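You operate a simulated robot arm through the tools that you are given. There is no shell and no other tool.

You are at the controls of a simulated robot arm. One attempt, no reset.

Task
Hold the volts of cell No. 62 on the multimeter and light its display.
Fine: cell in the holder, switch on, 20 V range.

It is judged by the outcome, as a careful person would: the job done as asked, and still so three seconds after it is handed in. It fails if anything else is knocked over, pushed out of place, dropped, spilled or broken.

Robot
A 7-joint arm with a two-finger gripper, fixed in place. Base frame: the origin is on the floor under the middle of its stand, x ahead of it, y to its left, z up; the work surface is at about z = 72. Lengths are in cm, angles in degrees, forces in N, time in s.
With the tool pointing down near the work surface it reaches from about 28 to 72 cm from the base axis. Its first joint turns from -166.0 to 166.0 degrees. Payload 2.94 kg.
The TCP is the grasp point between the finger pads, 3 cm short of the fingertips. In the tool frame z runs along the fingers and y along their closing line. The gripper opens to 13.8 cm; its body begins 10.9 cm behind the TCP.
Orientation is that of the tool frame in the base frame, as a unit quaternion [w, x, y, z]. With the fingers straight down and closing along the base's y, the tool's x points along the base's -x, its y along +y and its z along -z.

Tools
- The arm moves only by the tool apply_moves. Its argument "deltas" is one flat list of numbers, 7 for each row, row after row: the turn, a rotation vector about the tool's x, y, z in degrees, then the shift along the tool's x, y, z in cm, then the finger opening in cm, from 0 to 13.8. In form: [ax, ay, az, dx, dy, dz, claw, ax, ay, az, dx, dy, dz, claw, ...]. A call has 1 to 20 rows; each row is the pose to reach, as a shift and turn from the pose commanded when the call began, along the tool's axes at that moment. A row lasts 0.2 s, in which the tool goes at most 5 cm and 8.6 degrees; a call with a longer step from one row to the next is refused whole, and so is a gripper value outside its range. Where a pose cannot be reached the arm comes as near as it can. A force on the tool above 40 N (or 10 N above the force at the start of the call, whichever is more), or a blocked arm, ends the call early, and 0.2 s more pass. The fingers move at their own pace (about 7.2 cm/s each) and stop on an object; they squeeze with about 42 N. The grip force told is the motor's: it shows also when the fingers shut on nothing. Time passes only in rows, and 0.2 s behind the last, so rows that repeat a pose let the fingers close. The reply holds the time, the measured pose of the TCP, the force on the tool along the base axes, the opening and the grip force, in the units named above and with some noise, with the torque about the TCP (base axes, N m) and any sound that the robot's microphone picked up.
- Cameras (640 x 400 px; columns grow to the right, rows downward): "scene" is fixed at [5.2, -50.15, 133.18]; the picture's right is [0.40, -0.92, 0.00], its down [-0.43, -0.19, -0.89] and it looks along [0.81, 0.35, -0.47] (base axes); focal length 320 px, centre (320, 200). "wrist" rides on the gripper at [7.1, 1.9, -14.6] in the tool frame; the picture's right is [-0.26, 0.97, 0.00], its down [-0.85, -0.23, -0.48] and it looks along [-0.46, -0.12, 0.88] (tool axes); focal length 280 px, centre (320, 200). There is no depth. A picture from a camera that has moved, and an enlarged one, comes with that camera's place and axes in the base frame and with its lens.
- camera(camera): a new picture of that camera. No time passes.
- move_column(by): slides the trunk up (or, below 0, down) by that many cm; the arm rides with it, the base frame stays. It gives what a move gives, with no picture.
- close_up(camera, box): a new picture of the part [left, top, right, bottom] of that camera's present view, enlarged. No time passes.
- close_job(): hands the job in; it is judged then, once.

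Nothing tells you positions but the pictures and the camera data. Unless the task says otherwise, let go and move clear before handing in.

The tools are called after ">>>" as a command line: name --argument value ..., lists and objects as JSON in quotes. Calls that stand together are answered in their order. apply_moves: Moves the arm, as the interface text tells. Its arguments: {"type":"object","properties":{"deltas":{"type":"array","items":{"type":"number"}}},"required":["deltas"]} The other tools are called the same way: move_column (by) moves the trunk up or down; camera (camera) takes a picture; close_up (camera, box) takes an enlarged picture of a part of a camera's view; close_job () hands the job in.

At the start:

```text
time_s: 0.0
tcp_pos: [42.44, -3.55, 113.67]
ee_rot: [0.0, 0.0, 1.0, 0.001]
contact_force: [-0.4, 0.4, 0.4]
torque: [-0.01, -0.01, 0.03]
finger_gap: 13.78
grip_force: 0.1
trunk travel left (down, up): [-40.0, 5.4]
```

scene: 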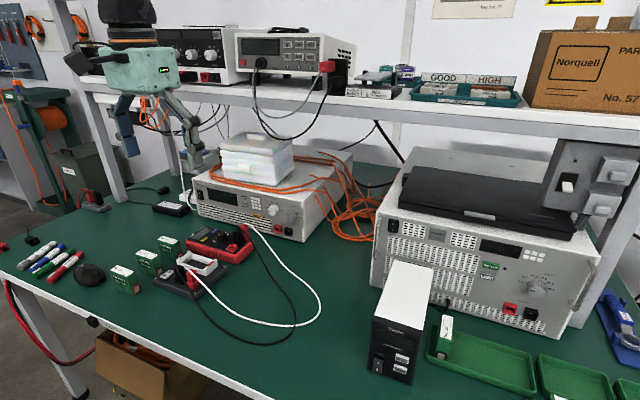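
wrist: 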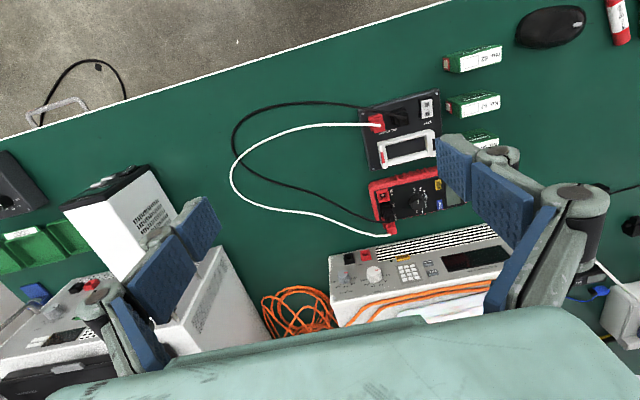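

I see a bench with three green/white cells, a cell holder with a switch, a red multimeter, and other instruments. I'll look closer at each before moving.

>>> close_up --camera "scene" --box '[90, 210, 270, 322]'

>>> close_up --camera "wrist" --box '[340, 30, 520, 142]'

>>> close_up --camera "wrist" --box '[350, 150, 470, 225]'

>>> close_up --camera "scene" --box '[360, 250, 600, 400]'

```text
3.56 times, centred on (180, 266) of scene
camera zoom: at [5.2, -50.15, 133.18], right [0.4, -0.92, 0.0], down [-0.43, -0.19, -0.89], along [0.81, 0.35, -0.47], focal length 1136 px, centre (818, -35)
```

zoom: 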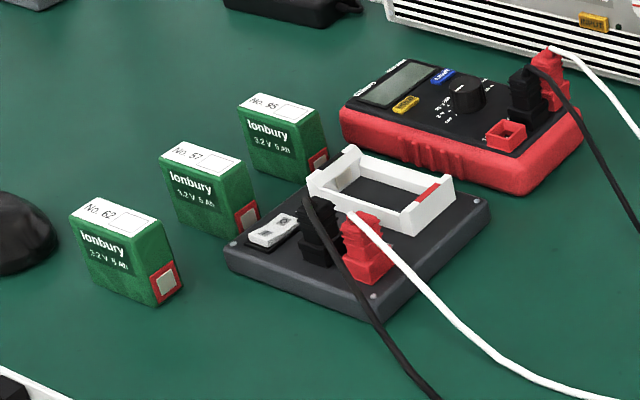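

```text
3.56 times, centred on (430, 86) of wrist
camera zoom: at [35.4, -1.7, 128.37], right [0.26, 0.97, 0.0], down [0.85, -0.23, 0.48], along [0.46, -0.12, -0.88], focal length 997 px, centre (-71, 605)
```

zoom: 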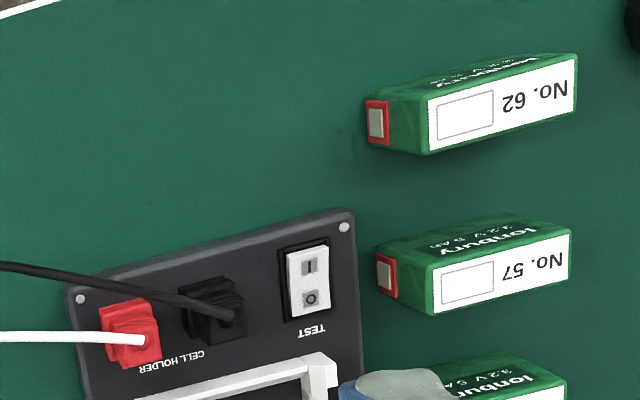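

```text
5.33 times, centred on (410, 188) of wrist
camera zoom: at [35.4, -1.7, 128.37], right [0.26, 0.97, 0.0], down [0.85, -0.23, 0.48], along [0.46, -0.12, -0.88], focal length 1495 px, centre (-160, 267)
```

zoom: 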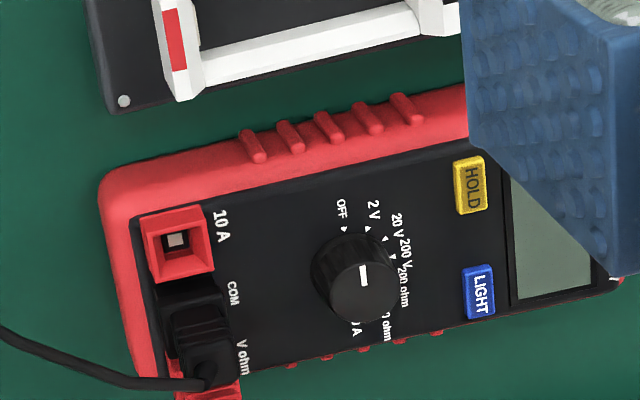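

```text
2.67 times, centred on (480, 325) of scene
camera zoom: at [5.2, -50.15, 133.18], right [0.4, -0.92, 0.0], down [-0.43, -0.19, -0.89], along [0.81, 0.35, -0.47], focal length 852 px, centre (-107, -133)
```

zoom: 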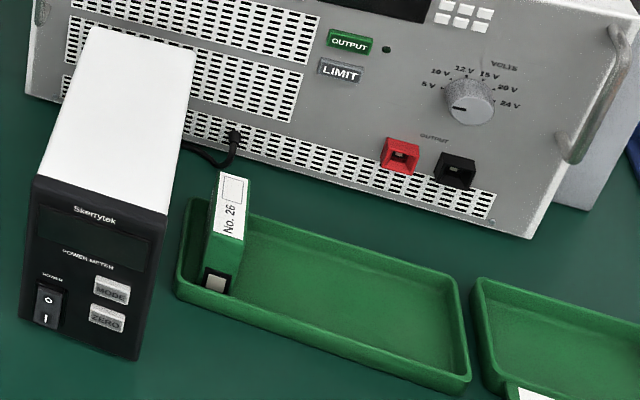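

I'll take tighter close-ups of the cells, the holder and the meter so I can measure them.

>>> close_up --camera "scene" --box '[104, 255, 152, 300]'

>>> close_up --camera "wrist" --box '[432, 35, 512, 85]'

>>> close_up --camera "wrist" --box '[350, 85, 450, 175]'

>>> close_up --camera "scene" --box '[150, 240, 234, 300]'

>>> close_up --camera "scene" --box '[180, 220, 260, 270]'

```text
8.89 times, centred on (128, 278) of scene
camera zoom: at [5.2, -50.15, 133.18], right [0.4, -0.92, 0.0], down [-0.43, -0.19, -0.89], along [0.81, 0.35, -0.47], focal length 2840 px, centre (2027, -489)
```

zoom: 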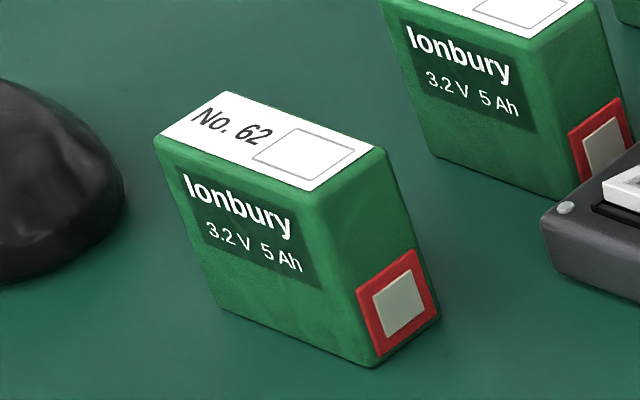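

```text
8.00 times, centred on (472, 60) of wrist
camera zoom: at [35.4, -1.7, 128.37], right [0.26, 0.97, 0.0], down [0.85, -0.23, 0.48], along [0.46, -0.12, -0.88], focal length 2243 px, centre (-896, 1320)
```

zoom: 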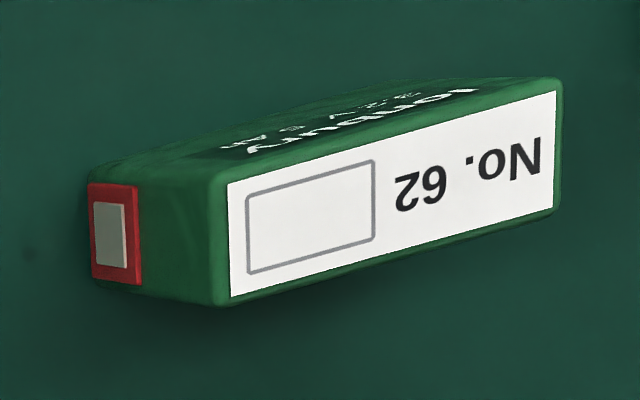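

```text
4.44 times, centred on (400, 130) of wrist
camera zoom: at [35.4, -1.7, 128.37], right [0.26, 0.97, 0.0], down [0.85, -0.23, 0.48], along [0.46, -0.12, -0.88], focal length 1246 px, centre (-36, 511)
```

zoom: 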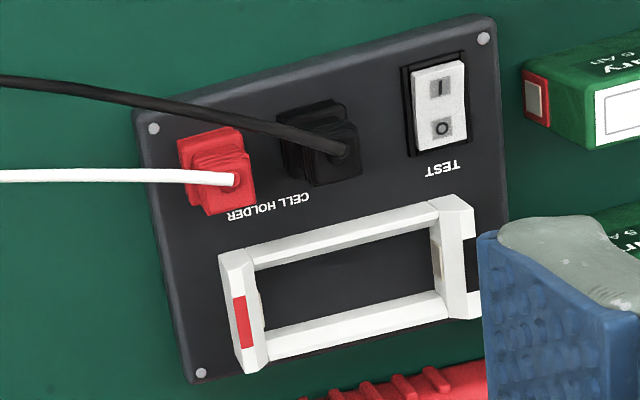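

```text
6.67 times, centred on (192, 270) of scene
camera zoom: at [5.2, -50.15, 133.18], right [0.4, -0.92, 0.0], down [-0.43, -0.19, -0.89], along [0.81, 0.35, -0.47], focal length 2130 px, centre (1173, -267)
```

zoom: 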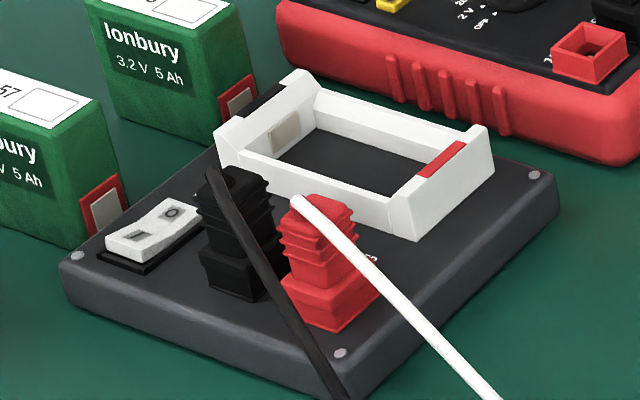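

```text
8.00 times, centred on (220, 245) of scene
camera zoom: at [5.2, -50.15, 133.18], right [0.4, -0.92, 0.0], down [-0.43, -0.19, -0.89], along [0.81, 0.35, -0.47], focal length 2556 px, centre (1120, -160)
```

zoom: 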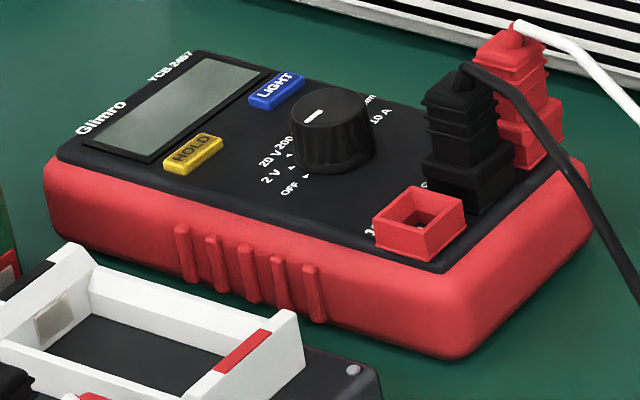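

The cells are about 2.4 × 6.5 × 6.4 cm. No. 62 is near (43.5, 22), the holder frame near (57, 10), and the meter knob near (68, 11). I'll move above the holder and meter for a better look.

>>> apply_moves --deltas '[0, 0, 0, -1.25, 2.6, 2.8, 13.8, 0, 0, 0, -2.5, 5.2, 5.6, 13.8, 0, 0, 0, -3.75, 7.8, 8.4, 13.8, 0, 0, 0, -5, 10.4, 11.2, 13.8, 0, 0, 0, -6.25, 13, 14, 13.8, 0, 0, 0, -7.5, 15.5, 16.7, 13.8]'

>>> camera --camera "wrist"

>>> camera --camera "scene"

```text
time_s: 1.4
tcp_pos: [50.08, 11.9, 97.02]
ee_rot: [-0.001, 0.0, 1.0, 0.001]
contact_force: [-0.1, -0.7, -0.8]
torque: [-0.01, 0.02, -0.02]
finger_gap: 13.77
grip_force: 0.1
trunk travel left (down, up): [-40.0, 5.4]
```

```text
taken
camera wrist: at [42.93, 13.7, 111.73], right [0.26, 0.97, 0.0], down [0.85, -0.23, 0.48], along [0.46, -0.12, -0.88], focal length 280 px, centre (320, 200)
```

wrist: 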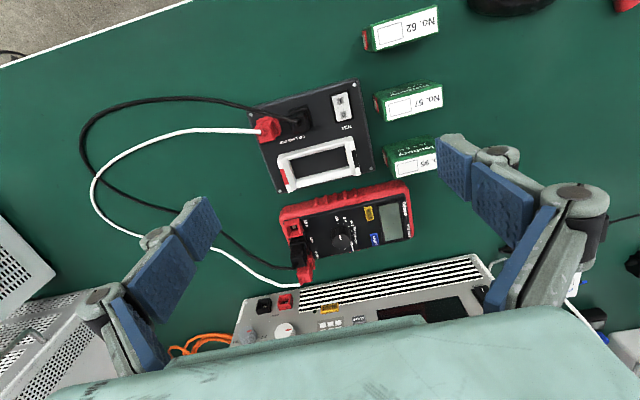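

```text
taken
```

scene: 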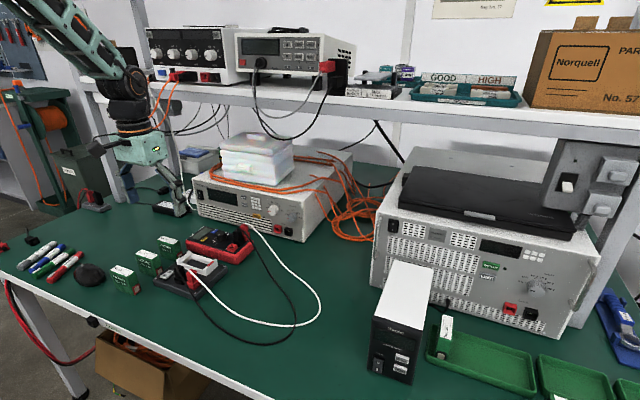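

The view over the holder and meter is now clear. I'll zoom in for the details.

>>> close_up --camera "wrist" --box '[244, 75, 388, 198]'

>>> close_up --camera "wrist" --box '[275, 178, 419, 268]'

>>> close_up --camera "wrist" --box '[355, 0, 455, 62]'

>>> close_up --camera "wrist" --box '[320, 205, 384, 255]'

>>> close_up --camera "wrist" --box '[325, 85, 365, 125]'

```text
3.25 times, centred on (316, 136) of wrist
camera zoom: at [42.93, 13.7, 111.73], right [0.26, 0.97, 0.0], down [0.85, -0.23, 0.48], along [0.46, -0.12, -0.88], focal length 912 px, centre (333, 406)
```

zoom: 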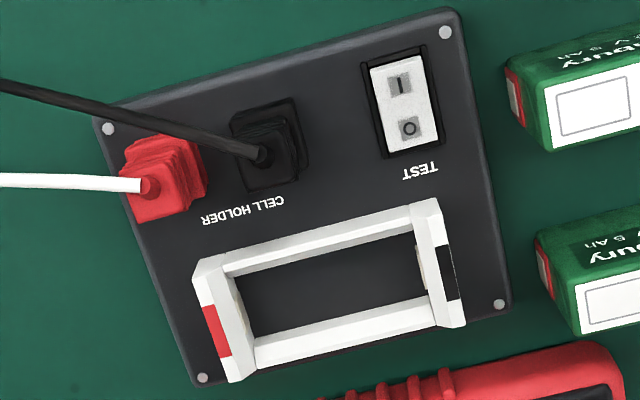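

```text
4.44 times, centred on (347, 223) of wrist
camera zoom: at [42.93, 13.7, 111.73], right [0.26, 0.97, 0.0], down [0.85, -0.23, 0.48], along [0.46, -0.12, -0.88], focal length 1246 px, centre (200, 98)
```

zoom: 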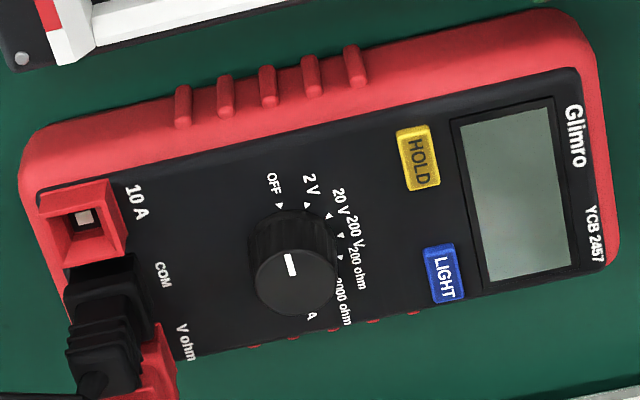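

```text
6.40 times, centred on (405, 31) of wrist
camera zoom: at [42.93, 13.7, 111.73], right [0.26, 0.97, 0.0], down [0.85, -0.23, 0.48], along [0.46, -0.12, -0.88], focal length 1794 px, centre (-224, 1282)
```

zoom: 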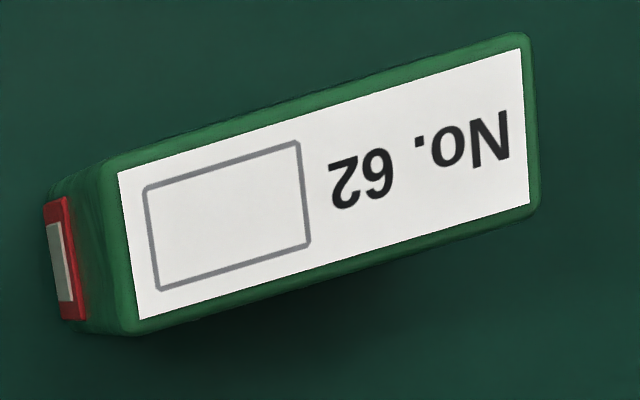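

```text
8.00 times, centred on (352, 230) of wrist
camera zoom: at [42.93, 13.7, 111.73], right [0.26, 0.97, 0.0], down [0.85, -0.23, 0.48], along [0.46, -0.12, -0.88], focal length 2243 px, centre (64, -40)
```

zoom: 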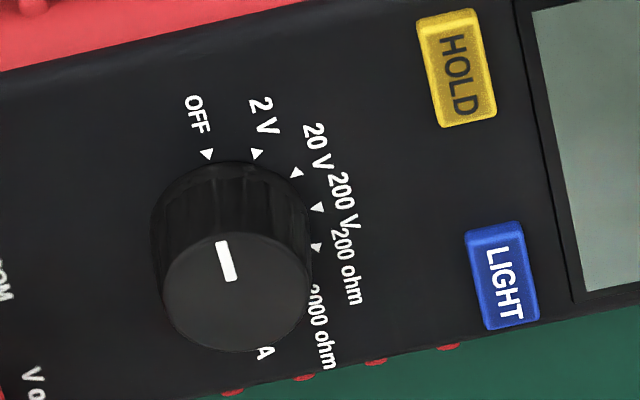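

```text
10.00 times, centred on (345, 105) of wrist
camera zoom: at [42.93, 13.7, 111.73], right [0.26, 0.97, 0.0], down [0.85, -0.23, 0.48], along [0.46, -0.12, -0.88], focal length 2804 px, centre (70, 1150)
```

zoom: 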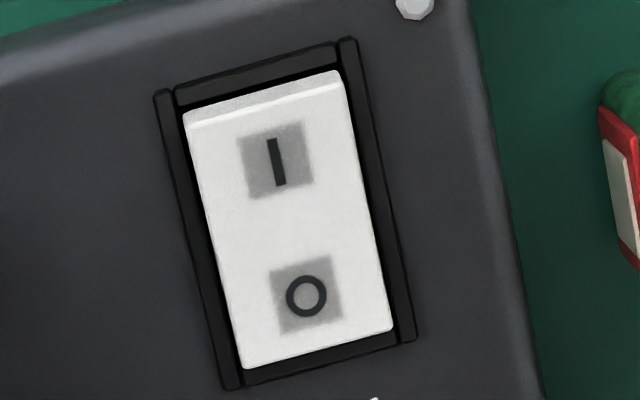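

The dial is at OFF and needs to go two steps clockwise to 20 V. The holder's red mark is on the −y side, which matches cell 62's red end. I'll zoom in on the holder frame for exact dimensions.

>>> close_up --camera "wrist" --box '[280, 130, 360, 198]'

>>> close_up --camera "scene" --box '[174, 246, 222, 276]'

>>> close_up --camera "scene" --box '[155, 260, 190, 285]'

>>> close_up --camera "scene" --box '[205, 225, 253, 255]'

```text
5.88 times, centred on (320, 164) of wrist
camera zoom: at [42.93, 13.7, 111.73], right [0.26, 0.97, 0.0], down [0.85, -0.23, 0.48], along [0.46, -0.12, -0.88], focal length 1649 px, centre (320, 412)
```

zoom: 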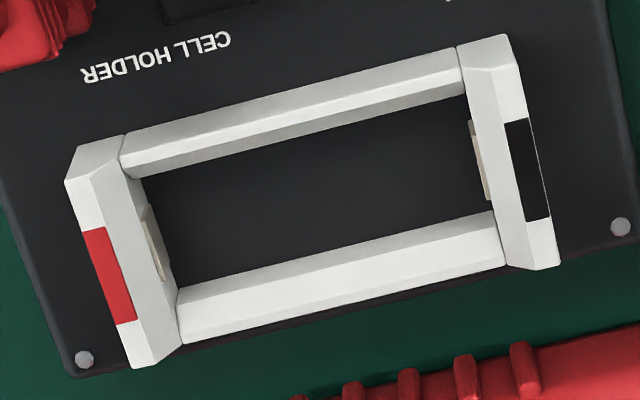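

```text
13.33 times, centred on (198, 261) of scene
camera zoom: at [5.2, -50.15, 133.18], right [0.4, -0.92, 0.0], down [-0.43, -0.19, -0.89], along [0.81, 0.35, -0.47], focal length 4260 px, centre (1947, -613)
```

zoom: 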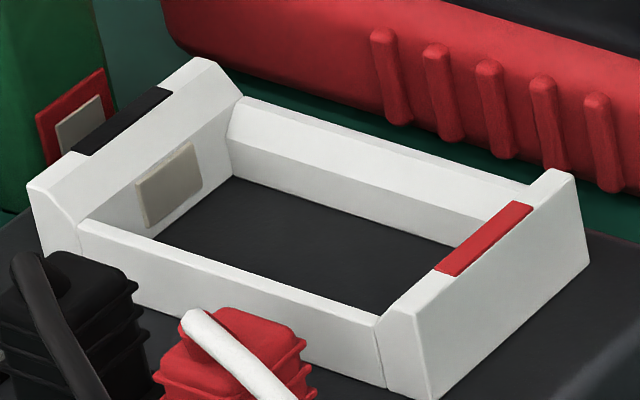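

```text
16.00 times, centred on (172, 272) of scene
camera zoom: at [5.2, -50.15, 133.18], right [0.4, -0.92, 0.0], down [-0.43, -0.19, -0.89], along [0.81, 0.35, -0.47], focal length 5112 px, centre (2680, -960)
```

zoom: 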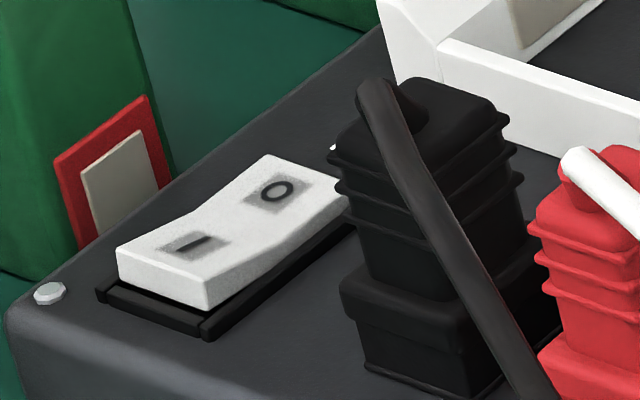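

```text
13.33 times, centred on (229, 240) of scene
camera zoom: at [5.2, -50.15, 133.18], right [0.4, -0.92, 0.0], down [-0.43, -0.19, -0.89], along [0.81, 0.35, -0.47], focal length 4260 px, centre (1533, -333)
```

zoom: 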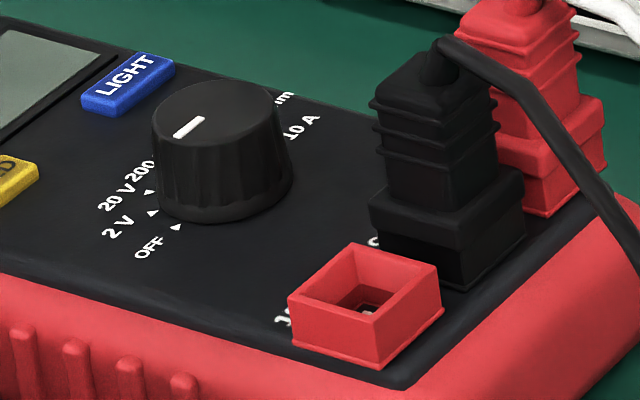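

The inner frame gap is about 7.9 × 3.3 cm, so the cell stands upright in it with its low terminals facing the end contacts. The rocker currently has O pressed. I'll move above cell 62 with the gripper narrowed to about 9 cm.

>>> apply_moves --deltas '[0, 0, 0, 1.65, 2.66, 1.75, 12, 0, 0, 0, 3.3, 5.33, 3.5, 10, 0, 0, 0, 4.95, 8.0, 5.25, 9, 0, 0, 0, 6.6, 10.66, 7.0, 9, 0, 0, 0, 6.6, 10.66, 7.0, 9]'

>>> camera --camera "wrist"

>>> camera --camera "scene"

```text
time_s: 2.6
tcp_pos: [43.32, 22.64, 89.96]
ee_rot: [0.0, 0.0, 1.0, 0.0]
contact_force: [0.4, 0.1, 0.1]
torque: [-0.05, -0.01, 0.01]
finger_gap: 8.98
grip_force: 0.1
trunk travel left (down, up): [-40.0, 5.4]
```

```text
taken
camera wrist: at [36.32, 24.52, 104.6], right [0.26, 0.96, 0.0], down [0.85, -0.23, 0.48], along [0.46, -0.13, -0.88], focal length 280 px, centre (320, 200)
```

wrist: 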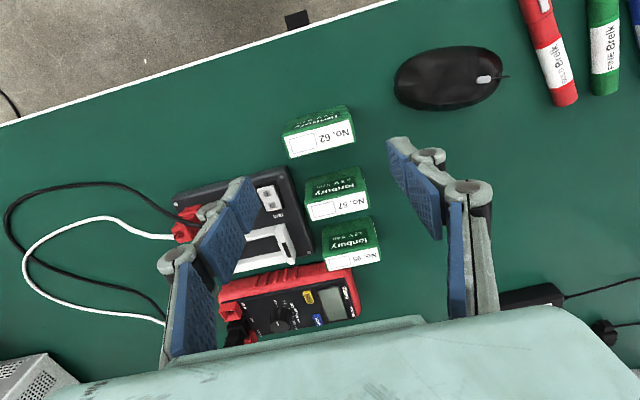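

```text
taken
```

scene: 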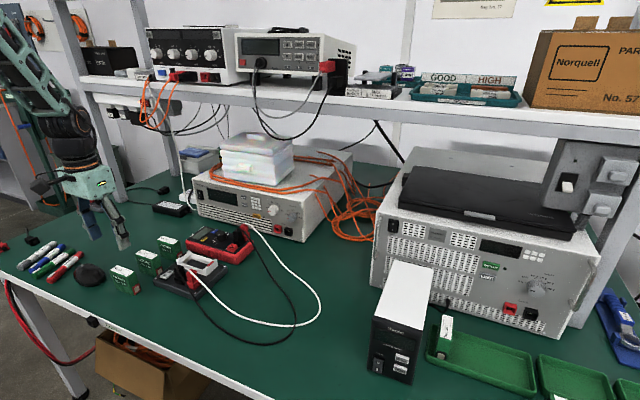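

The gripper hangs above cell 62. I'll check the alignment and the fingertip geometry up close.

>>> close_up --camera "wrist" --box '[270, 95, 370, 170]'

>>> close_up --camera "wrist" --box '[370, 120, 498, 200]'

>>> close_up --camera "scene" --box '[60, 170, 188, 300]'

```text
5.33 times, centred on (320, 132) of wrist
camera zoom: at [36.32, 24.52, 104.6], right [0.26, 0.96, 0.0], down [0.85, -0.23, 0.48], along [0.46, -0.13, -0.88], focal length 1495 px, centre (320, 560)
```

zoom: 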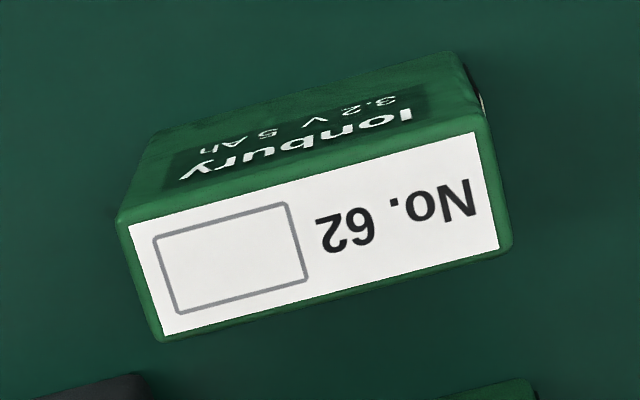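

```text
5.00 times, centred on (434, 160) of wrist
camera zoom: at [36.32, 24.52, 104.6], right [0.26, 0.96, 0.0], down [0.85, -0.23, 0.48], along [0.46, -0.13, -0.88], focal length 1402 px, centre (-250, 400)
```

zoom: 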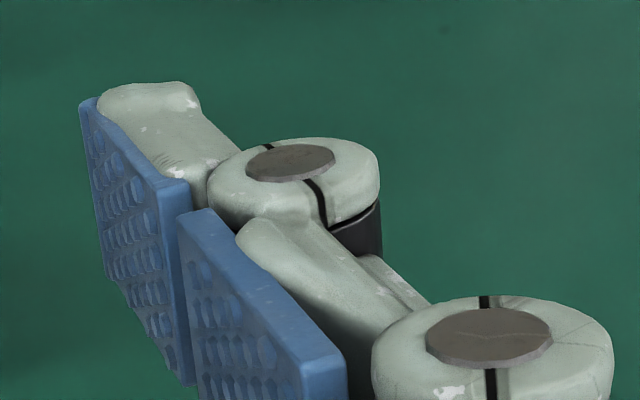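

```text
3.08 times, centred on (124, 235) of scene
camera zoom: at [5.2, -50.15, 133.18], right [0.4, -0.92, 0.0], down [-0.43, -0.19, -0.89], along [0.81, 0.35, -0.47], focal length 983 px, centre (923, 92)
```

zoom: 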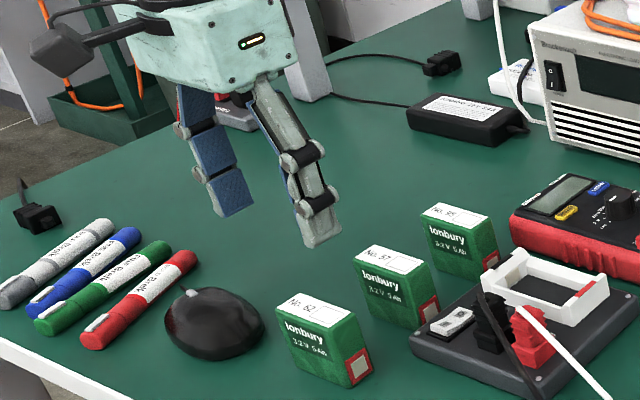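

Cell 62 is centred at about (43.56, 22.52). I'll descend around it to TCP z of about 78.2, then grip its ends.

>>> apply_moves --deltas '[0, 0, 0, -0.2, -0.1, 3.0, 9, 0, 0, 0, -0.22, -0.11, 6.0, 9, 0, 0, 0, -0.22, -0.11, 9.0, 9, 0, 0, 0, -0.22, -0.11, 11.0, 9, 0, 0, 0, -0.22, -0.11, 11.75, 9, 0, 0, 0, -0.22, -0.11, 11.75, 9]'

>>> camera --camera "wrist"

>>> close_up --camera "scene" --box '[60, 200, 188, 310]'

```text
time_s: 4.0
tcp_pos: [43.46, 22.46, 78.13]
ee_rot: [0.0, 0.0, 1.0, 0.001]
contact_force: [0.9, 0.6, -0.4]
torque: [0.02, 0.0, -0.01]
finger_gap: 8.99
grip_force: 0.1
trunk travel left (down, up): [-40.0, 5.4]
```

```text
taken
camera wrist: at [36.39, 24.27, 92.92], right [0.26, 0.97, 0.0], down [0.85, -0.23, 0.48], along [0.46, -0.12, -0.88], focal length 280 px, centre (320, 200)
```

wrist: 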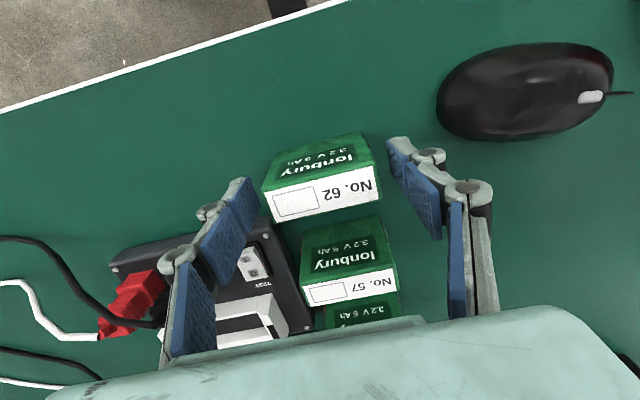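

```text
3.64 times, centred on (124, 255) of scene
camera zoom: at [5.2, -50.15, 133.18], right [0.4, -0.92, 0.0], down [-0.43, -0.19, -0.89], along [0.81, 0.35, -0.47], focal length 1162 px, centre (1033, 0)
```

zoom: 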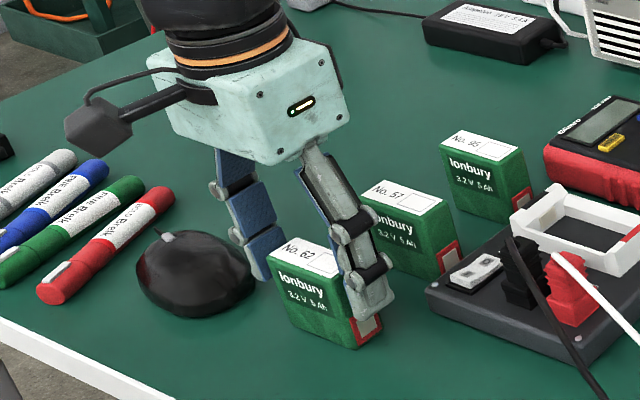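

The fingers are on either side of cell 62. Closing the grip.

>>> apply_moves --deltas '[0, 0, 0, 0, 0, 0, 5, 0, 0, 0, 0, 0, 0, 5, 0, 0, 0, 0, 0, 0, 5]'

>>> close_up --camera "scene" --box '[60, 200, 188, 310]'

>>> camera --camera "wrist"

```text
time_s: 4.8
tcp_pos: [43.5, 22.4, 78.26]
ee_rot: [0.0, 0.001, 1.0, 0.0]
contact_force: [0.0, 1.2, 0.0]
torque: [0.18, 0.01, -0.02]
finger_gap: 7.05
grip_force: 41.8
trunk travel left (down, up): [-40.0, 5.4]
```

```text
3.64 times, centred on (124, 255) of scene
camera zoom: at [5.2, -50.15, 133.18], right [0.4, -0.92, 0.0], down [-0.43, -0.19, -0.89], along [0.81, 0.35, -0.47], focal length 1162 px, centre (1033, 0)
```

zoom: 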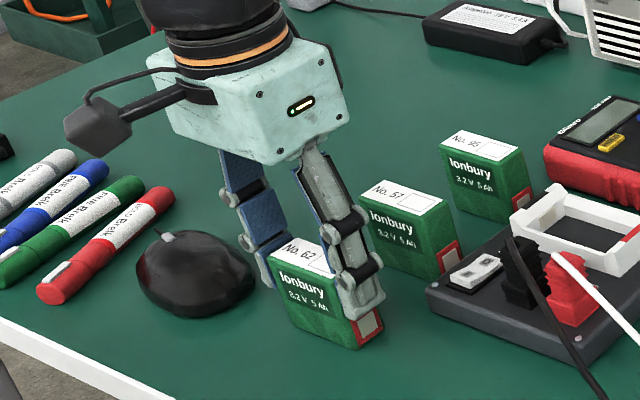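

```text
taken
camera wrist: at [36.38, 24.27, 92.94], right [0.26, 0.97, 0.0], down [0.85, -0.23, 0.48], along [0.46, -0.12, -0.88], focal length 280 px, centre (320, 200)
```

wrist: 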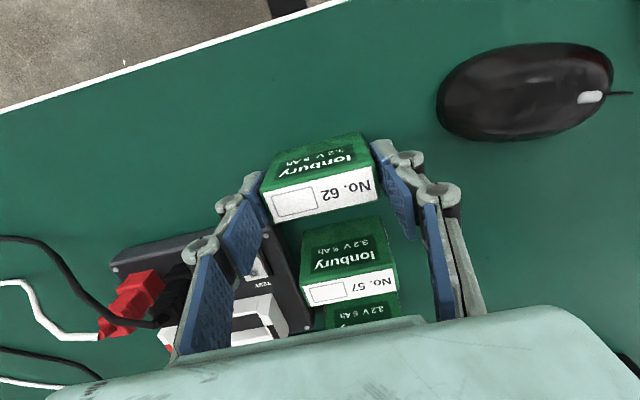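

The grip stopped at 7.05 cm with 42 N. I'll check how the pads sit on the cell ends.

>>> close_up --camera "wrist" --box '[225, 120, 425, 245]'

>>> close_up --camera "scene" --box '[104, 250, 152, 305]'

```text
3.20 times, centred on (325, 182) of wrist
camera zoom: at [36.38, 24.27, 92.94], right [0.26, 0.97, 0.0], down [0.85, -0.23, 0.48], along [0.46, -0.12, -0.88], focal length 897 px, centre (304, 256)
```

zoom: 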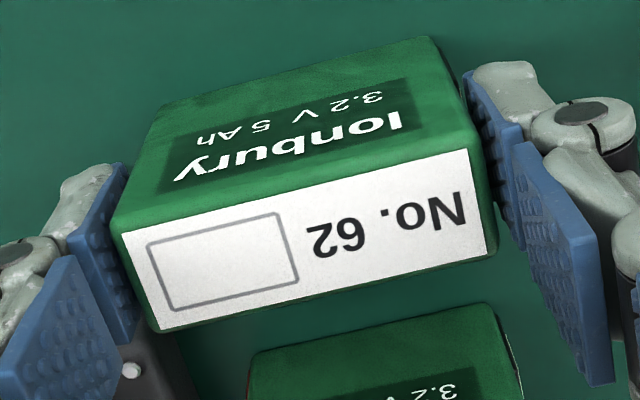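

```text
7.27 times, centred on (128, 278) of scene
camera zoom: at [5.2, -50.15, 133.18], right [0.4, -0.92, 0.0], down [-0.43, -0.19, -0.89], along [0.81, 0.35, -0.47], focal length 2324 px, centre (1716, -364)
```

zoom: 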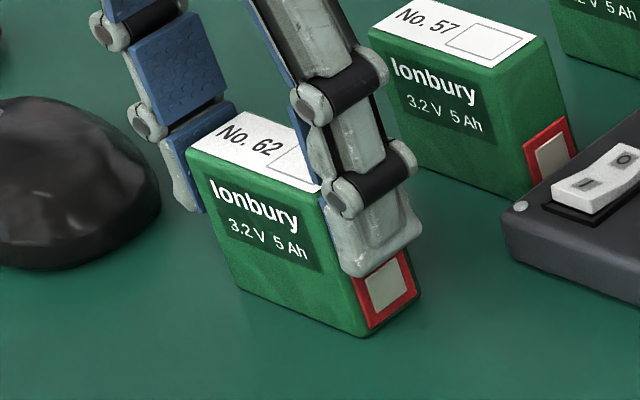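

The fingertips touch the tops of the terminals. I'll re-grip 0.8 cm higher so the tips also clear the holder walls.

>>> apply_moves --deltas '[0, 0, 0, 0, 0, 0, 9, 0, 0, 0, 0, 0, 0, 9, 0, 0, 0, 0, 0, 0, 9, 0, 0, 0, 0, 0.1, -0.8, 9, 0, 0, 0, 0, 0.1, -0.8, 9, 0, 0, 0, 0, 0.1, -0.8, 5, 0, 0, 0, 0, 0.1, -0.8, 5, 0, 0, 0, 0, 0.1, -0.8, 5, 0, 0, 0, 0, 0.1, -0.8, 5]'

>>> close_up --camera "wrist" --box '[225, 120, 425, 245]'

>>> close_up --camera "scene" --box '[104, 250, 152, 305]'

```text
time_s: 6.8
tcp_pos: [43.27, 22.38, 79.0]
ee_rot: [0.0, 0.0, 1.0, 0.0]
contact_force: [-0.5, -0.8, 1.8]
torque: [-0.22, 0.03, -0.03]
finger_gap: 7.04
grip_force: 42.4
trunk travel left (down, up): [-40.0, 5.4]
```

```text
3.20 times, centred on (325, 182) of wrist
camera zoom: at [36.37, 24.33, 93.79], right [0.26, 0.97, 0.0], down [0.85, -0.23, 0.48], along [0.46, -0.12, -0.88], focal length 897 px, centre (304, 256)
```

zoom: 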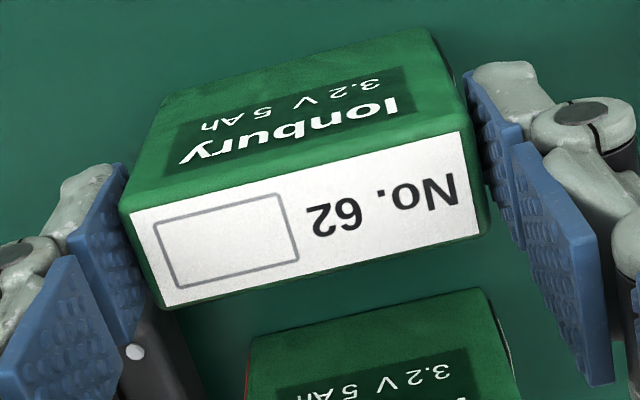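

```text
7.27 times, centred on (128, 278) of scene
camera zoom: at [5.2, -50.15, 133.18], right [0.4, -0.92, 0.0], down [-0.43, -0.19, -0.89], along [0.81, 0.35, -0.47], focal length 2324 px, centre (1716, -364)
```

zoom: 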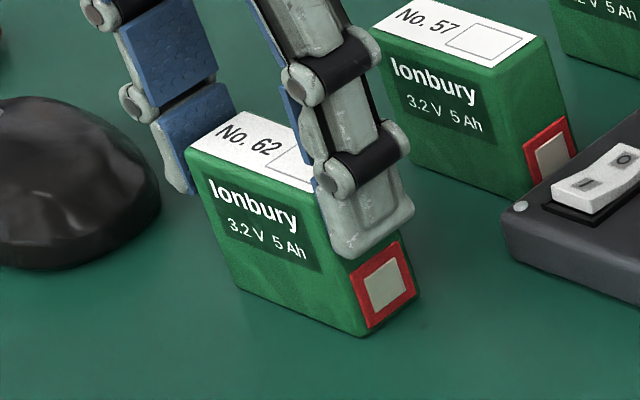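

The cell reads about 7.04 cm between the pads with a solid grip. I'll lift it straight up and confirm it holds.

>>> apply_moves --deltas '[0, 0, 0, 0, 0, -1, 5, 0, 0, 0, 0, 0, -3, 5, 0, 0, 0, 0, 0, -6, 5, 0, 0, 0, 0, 0, -9, 5, 0, 0, 0, 0, 0, -12, 5, 0, 0, 0, 0, 0, -12, 5]'

>>> camera --camera "wrist"

>>> close_up --camera "scene" --box '[60, 180, 220, 300]'

```text
time_s: 8.2
tcp_pos: [43.16, 22.12, 91.0]
ee_rot: [0.0, 0.001, 1.0, 0.0]
contact_force: [0.2, -0.9, -2.0]
torque: [-0.01, 0.01, 0.01]
finger_gap: 7.05
grip_force: 41.7
trunk travel left (down, up): [-40.0, 5.4]
```

```text
taken
camera wrist: at [36.21, 24.12, 105.68], right [0.26, 0.97, 0.0], down [0.85, -0.23, 0.48], along [0.46, -0.12, -0.88], focal length 280 px, centre (320, 200)
```

wrist: 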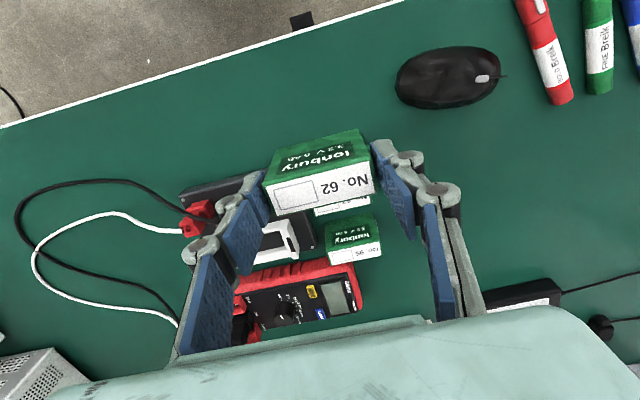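

```text
3.33 times, centred on (140, 240) of scene
camera zoom: at [5.2, -50.15, 133.18], right [0.4, -0.92, 0.0], down [-0.43, -0.19, -0.89], along [0.81, 0.35, -0.47], focal length 1065 px, centre (920, 67)
```

zoom: 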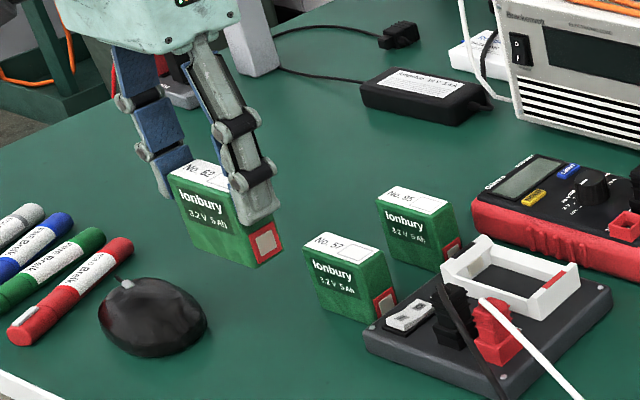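

The cell lifted cleanly. I'll carry it over the holder, keeping its bottom at about z 81.

>>> apply_moves --deltas '[0, 0, 0, -2.6, -2.4, 0, 5, 0, 0, 0, -5.2, -4.85, 0, 5, 0, 0, 0, -7.8, -7.3, 0, 5, 0, 0, 0, -10.4, -9.7, 0, 5, 0, 0, 0, -13.1, -12.2, 0, 5, 0, 0, 0, -13.1, -12.2, 2.5, 5, 0, 0, 0, -13.1, -12.2, 2.5, 5]'

>>> camera --camera "wrist"

>>> close_up --camera "scene" --box '[140, 200, 252, 300]'

```text
time_s: 9.8
tcp_pos: [56.58, 10.27, 88.63]
ee_rot: [0.0, 0.001, 1.0, 0.0]
contact_force: [0.2, 0.4, -2.9]
torque: [-0.01, 0.02, -0.01]
finger_gap: 7.05
grip_force: 42.2
trunk travel left (down, up): [-40.0, 5.4]
```

```text
taken
camera wrist: at [49.51, 12.21, 103.31], right [0.26, 0.97, 0.0], down [0.85, -0.23, 0.48], along [0.46, -0.12, -0.88], focal length 280 px, centre (320, 200)
```

wrist: 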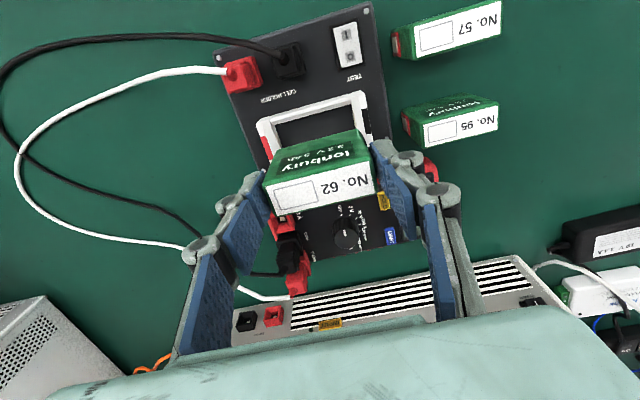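

```text
4.00 times, centred on (196, 250) of scene
camera zoom: at [5.2, -50.15, 133.18], right [0.4, -0.92, 0.0], down [-0.43, -0.19, -0.89], along [0.81, 0.35, -0.47], focal length 1278 px, centre (816, 0)
```

zoom: 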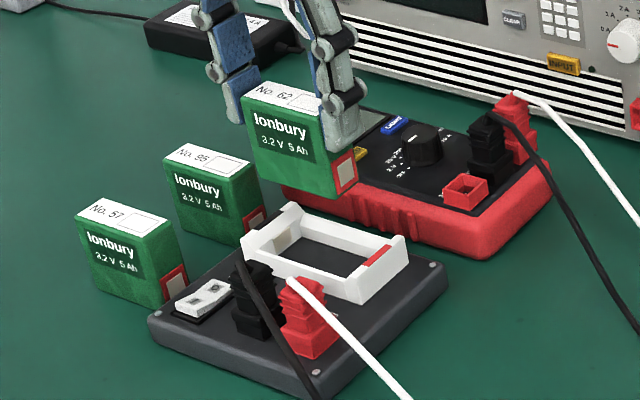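

The cell is above the holder. I'll zoom in to work out the offset between them.

>>> close_up --camera "wrist" --box '[240, 80, 400, 215]'

>>> close_up --camera "scene" --box '[175, 215, 245, 277]'

```text
2.96 times, centred on (320, 148) of wrist
camera zoom: at [49.51, 12.21, 103.31], right [0.26, 0.97, 0.0], down [0.85, -0.23, 0.48], along [0.46, -0.12, -0.88], focal length 831 px, centre (320, 356)
```

zoom: 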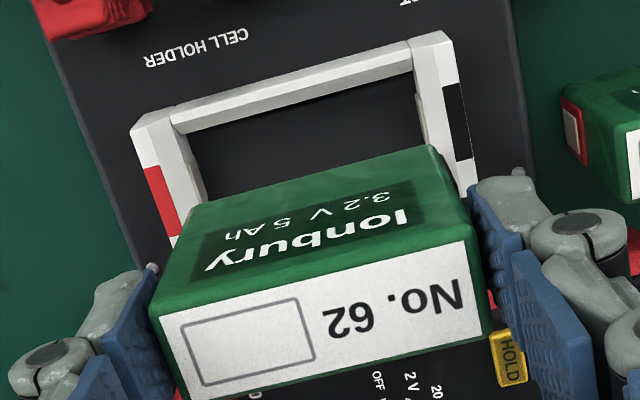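

```text
6.45 times, centred on (210, 246) of scene
camera zoom: at [5.2, -50.15, 133.18], right [0.4, -0.92, 0.0], down [-0.43, -0.19, -0.89], along [0.81, 0.35, -0.47], focal length 2061 px, centre (1030, -97)
```

zoom: 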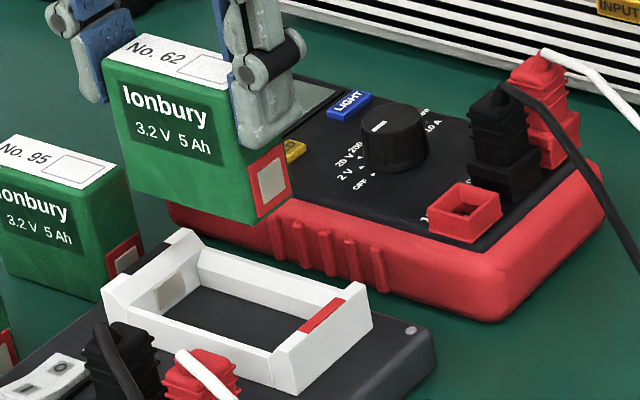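

The cell sits about (+0.27, +0.38) cm off the frame centre. I'll shift it back, lower it to just above the walls and check again.

>>> apply_moves --deltas '[0, 0, 0, 0.27, -0.38, 0, 5, 0, 0, 0, 0.27, -0.38, 1.5, 5, 0, 0, 0, 0.27, -0.38, 3.0, 5, 0, 0, 0, 0.27, -0.38, 3.7, 5, 0, 0, 0, 0.27, -0.38, 3.7, 5]'

>>> close_up --camera "wrist" --box '[240, 60, 400, 215]'

>>> close_up --camera "scene" --box '[165, 215, 245, 285]'

```text
time_s: 11.0
tcp_pos: [56.37, 10.13, 84.78]
ee_rot: [0.0, 0.0, 1.0, -0.001]
contact_force: [0.0, 0.2, -3.0]
torque: [0.02, 0.03, -0.03]
finger_gap: 7.02
grip_force: 41.7
trunk travel left (down, up): [-40.0, 5.4]
```

```text
2.58 times, centred on (320, 138) of wrist
camera zoom: at [49.34, 11.89, 99.49], right [0.26, 0.97, 0.0], down [0.85, -0.23, 0.48], along [0.46, -0.12, -0.88], focal length 724 px, centre (320, 361)
```

zoom: 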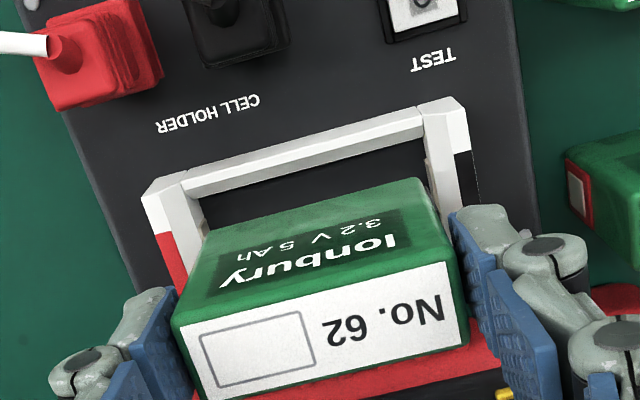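

```text
5.71 times, centred on (205, 250) of scene
camera zoom: at [5.2, -50.15, 133.18], right [0.4, -0.92, 0.0], down [-0.43, -0.19, -0.89], along [0.81, 0.35, -0.47], focal length 1826 px, centre (977, -86)
```

zoom: 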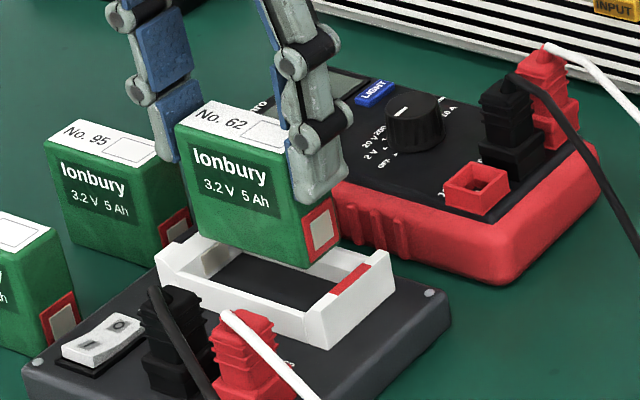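

Just a 0.2 cm correction in x is needed. I'll lower the cell into the frame slowly and watch the force.

>>> apply_moves --deltas '[0, 0, 0, 0.2, -0.06, 0, 5, 0, 0, 0, 0.2, -0.06, 0.7, 5, 0, 0, 0, 0.2, -0.06, 1.3, 5, 0, 0, 0, 0.2, -0.06, 1.9, 5, 0, 0, 0, 0.2, -0.06, 2.4, 5, 0, 0, 0, 0.2, -0.06, 2.4, 5]'

>>> close_up --camera "wrist" --box '[240, 60, 400, 215]'

>>> close_up --camera "scene" --box '[165, 220, 235, 280]'

```text
time_s: 12.4
tcp_pos: [56.17, 10.07, 82.51]
ee_rot: [0.0, 0.001, 1.0, 0.0]
contact_force: [0.5, 0.6, -2.9]
torque: [-0.01, -0.02, 0.0]
finger_gap: 7.04
grip_force: 42.2
trunk travel left (down, up): [-40.0, 5.4]
```

```text
2.58 times, centred on (320, 138) of wrist
camera zoom: at [49.19, 11.88, 97.11], right [0.26, 0.97, 0.0], down [0.85, -0.23, 0.48], along [0.46, -0.12, -0.88], focal length 724 px, centre (320, 361)
```

zoom: 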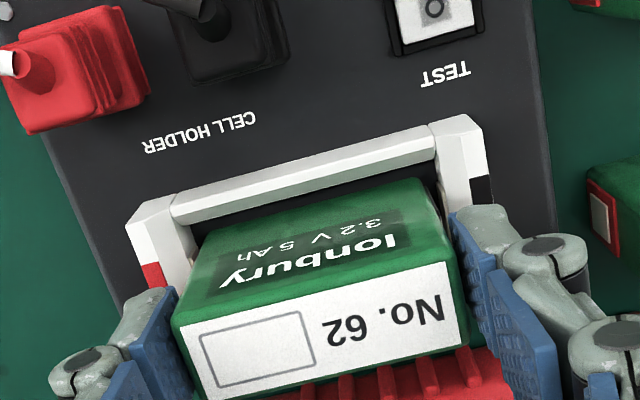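

```text
6.67 times, centred on (200, 250) of scene
camera zoom: at [5.2, -50.15, 133.18], right [0.4, -0.92, 0.0], down [-0.43, -0.19, -0.89], along [0.81, 0.35, -0.47], focal length 2130 px, centre (1120, -133)
```

zoom: 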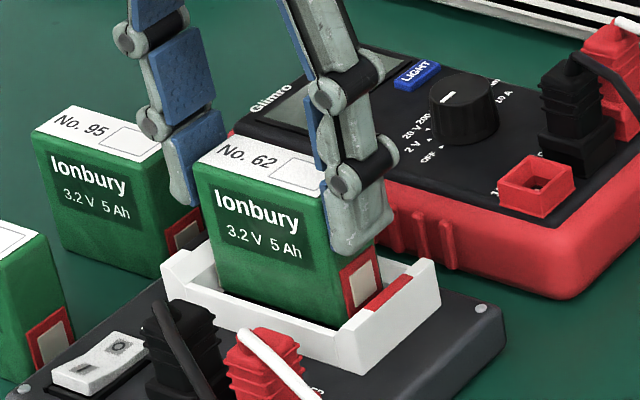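

The cell has entered the frame without contact. I'll keep going down in small steps.

>>> apply_moves --deltas '[0, 0, 0, 0, 0, 0.3, 5, 0, 0, 0, 0, 0, 0.6, 5, 0, 0, 0, 0, 0, 0.8, 5, 0, 0, 0, 0, 0, 0.8, 5]'

>>> close_up --camera "scene" --box '[165, 220, 235, 280]'

```text
time_s: 13.4
tcp_pos: [56.21, 9.89, 81.76]
ee_rot: [0.001, -0.001, 1.0, 0.0]
contact_force: [-0.3, -1.1, 5.2]
torque: [-0.1, 0.12, 0.04]
finger_gap: 7.04
grip_force: 42.2
trunk travel left (down, up): [-40.0, 5.4]
```

```text
6.67 times, centred on (200, 250) of scene
camera zoom: at [5.2, -50.15, 133.18], right [0.4, -0.92, 0.0], down [-0.43, -0.19, -0.89], along [0.81, 0.35, -0.47], focal length 2130 px, centre (1120, -133)
```

zoom: 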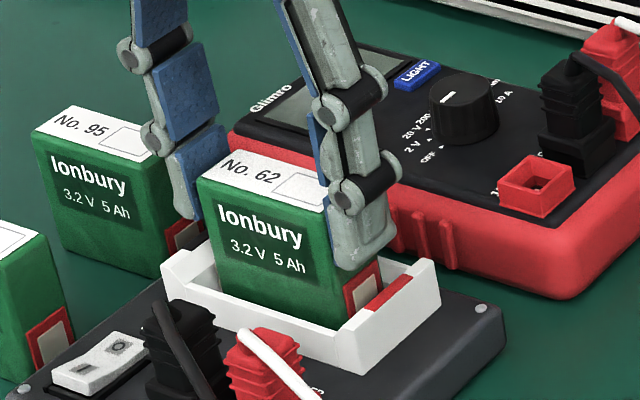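

I feel about 8 N upward and the cell has stopped moving down. I'll check whether it's seated on the holder floor.

>>> close_up --camera "wrist" --box '[250, 70, 400, 175]'

>>> close_up --camera "scene" --box '[178, 238, 218, 276]'

```text
3.81 times, centred on (325, 122) of wrist
camera zoom: at [49.13, 11.84, 96.38], right [0.26, 0.97, 0.0], down [0.85, -0.23, 0.48], along [0.46, -0.12, -0.88], focal length 1068 px, centre (301, 495)
```

zoom: 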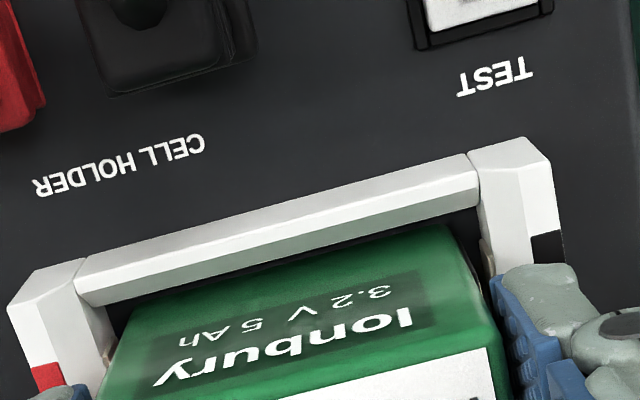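

```text
10.53 times, centred on (198, 257) of scene
camera zoom: at [5.2, -50.15, 133.18], right [0.4, -0.92, 0.0], down [-0.43, -0.19, -0.89], along [0.81, 0.35, -0.47], focal length 3363 px, centre (1604, -400)
```

zoom: 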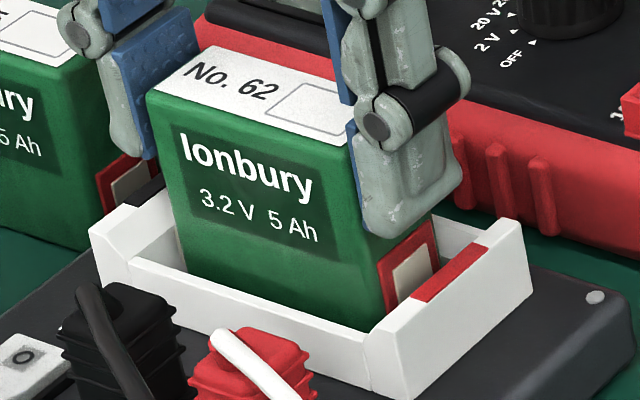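

The cell stands upright in the frame. I'll open slightly to release it, then check.

>>> apply_moves --deltas '[0, 0, 0, 0, 0, 0, 8.6, 0, 0, 0, 0, 0, 0, 8.6, 0, 0, 0, 0, 0, 0, 8.6]'

>>> close_up --camera "scene" --box '[165, 220, 235, 280]'

>>> close_up --camera "wrist" --box '[230, 70, 410, 190]'

```text
time_s: 14.2
tcp_pos: [56.16, 9.93, 81.54]
ee_rot: [0.0, 0.0, 1.0, 0.0]
contact_force: [0.3, -0.4, 0.4]
torque: [0.02, 0.02, -0.02]
finger_gap: 8.61
grip_force: 0.0
trunk travel left (down, up): [-40.0, 5.4]
```

```text
6.67 times, centred on (200, 250) of scene
camera zoom: at [5.2, -50.15, 133.18], right [0.4, -0.92, 0.0], down [-0.43, -0.19, -0.89], along [0.81, 0.35, -0.47], focal length 2130 px, centre (1120, -133)
```

zoom: 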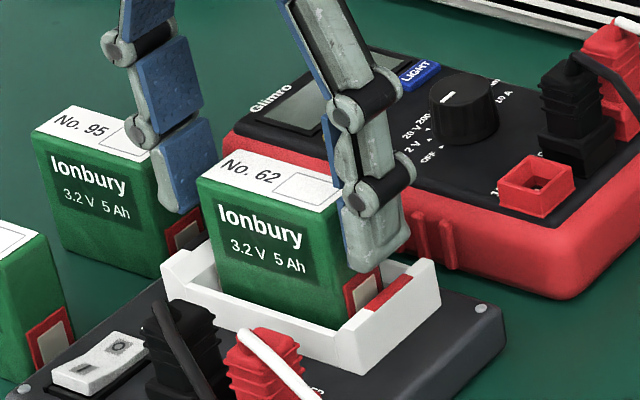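

```text
3.33 times, centred on (320, 130) of wrist
camera zoom: at [49.12, 11.85, 96.31], right [0.26, 0.97, 0.0], down [0.85, -0.23, 0.48], along [0.46, -0.12, -0.88], focal length 935 px, centre (320, 433)
```

zoom: 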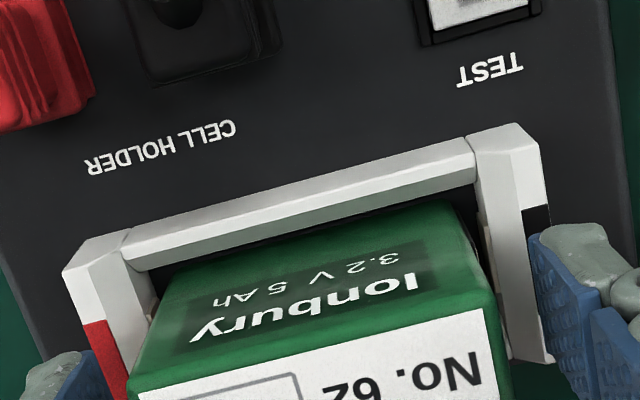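

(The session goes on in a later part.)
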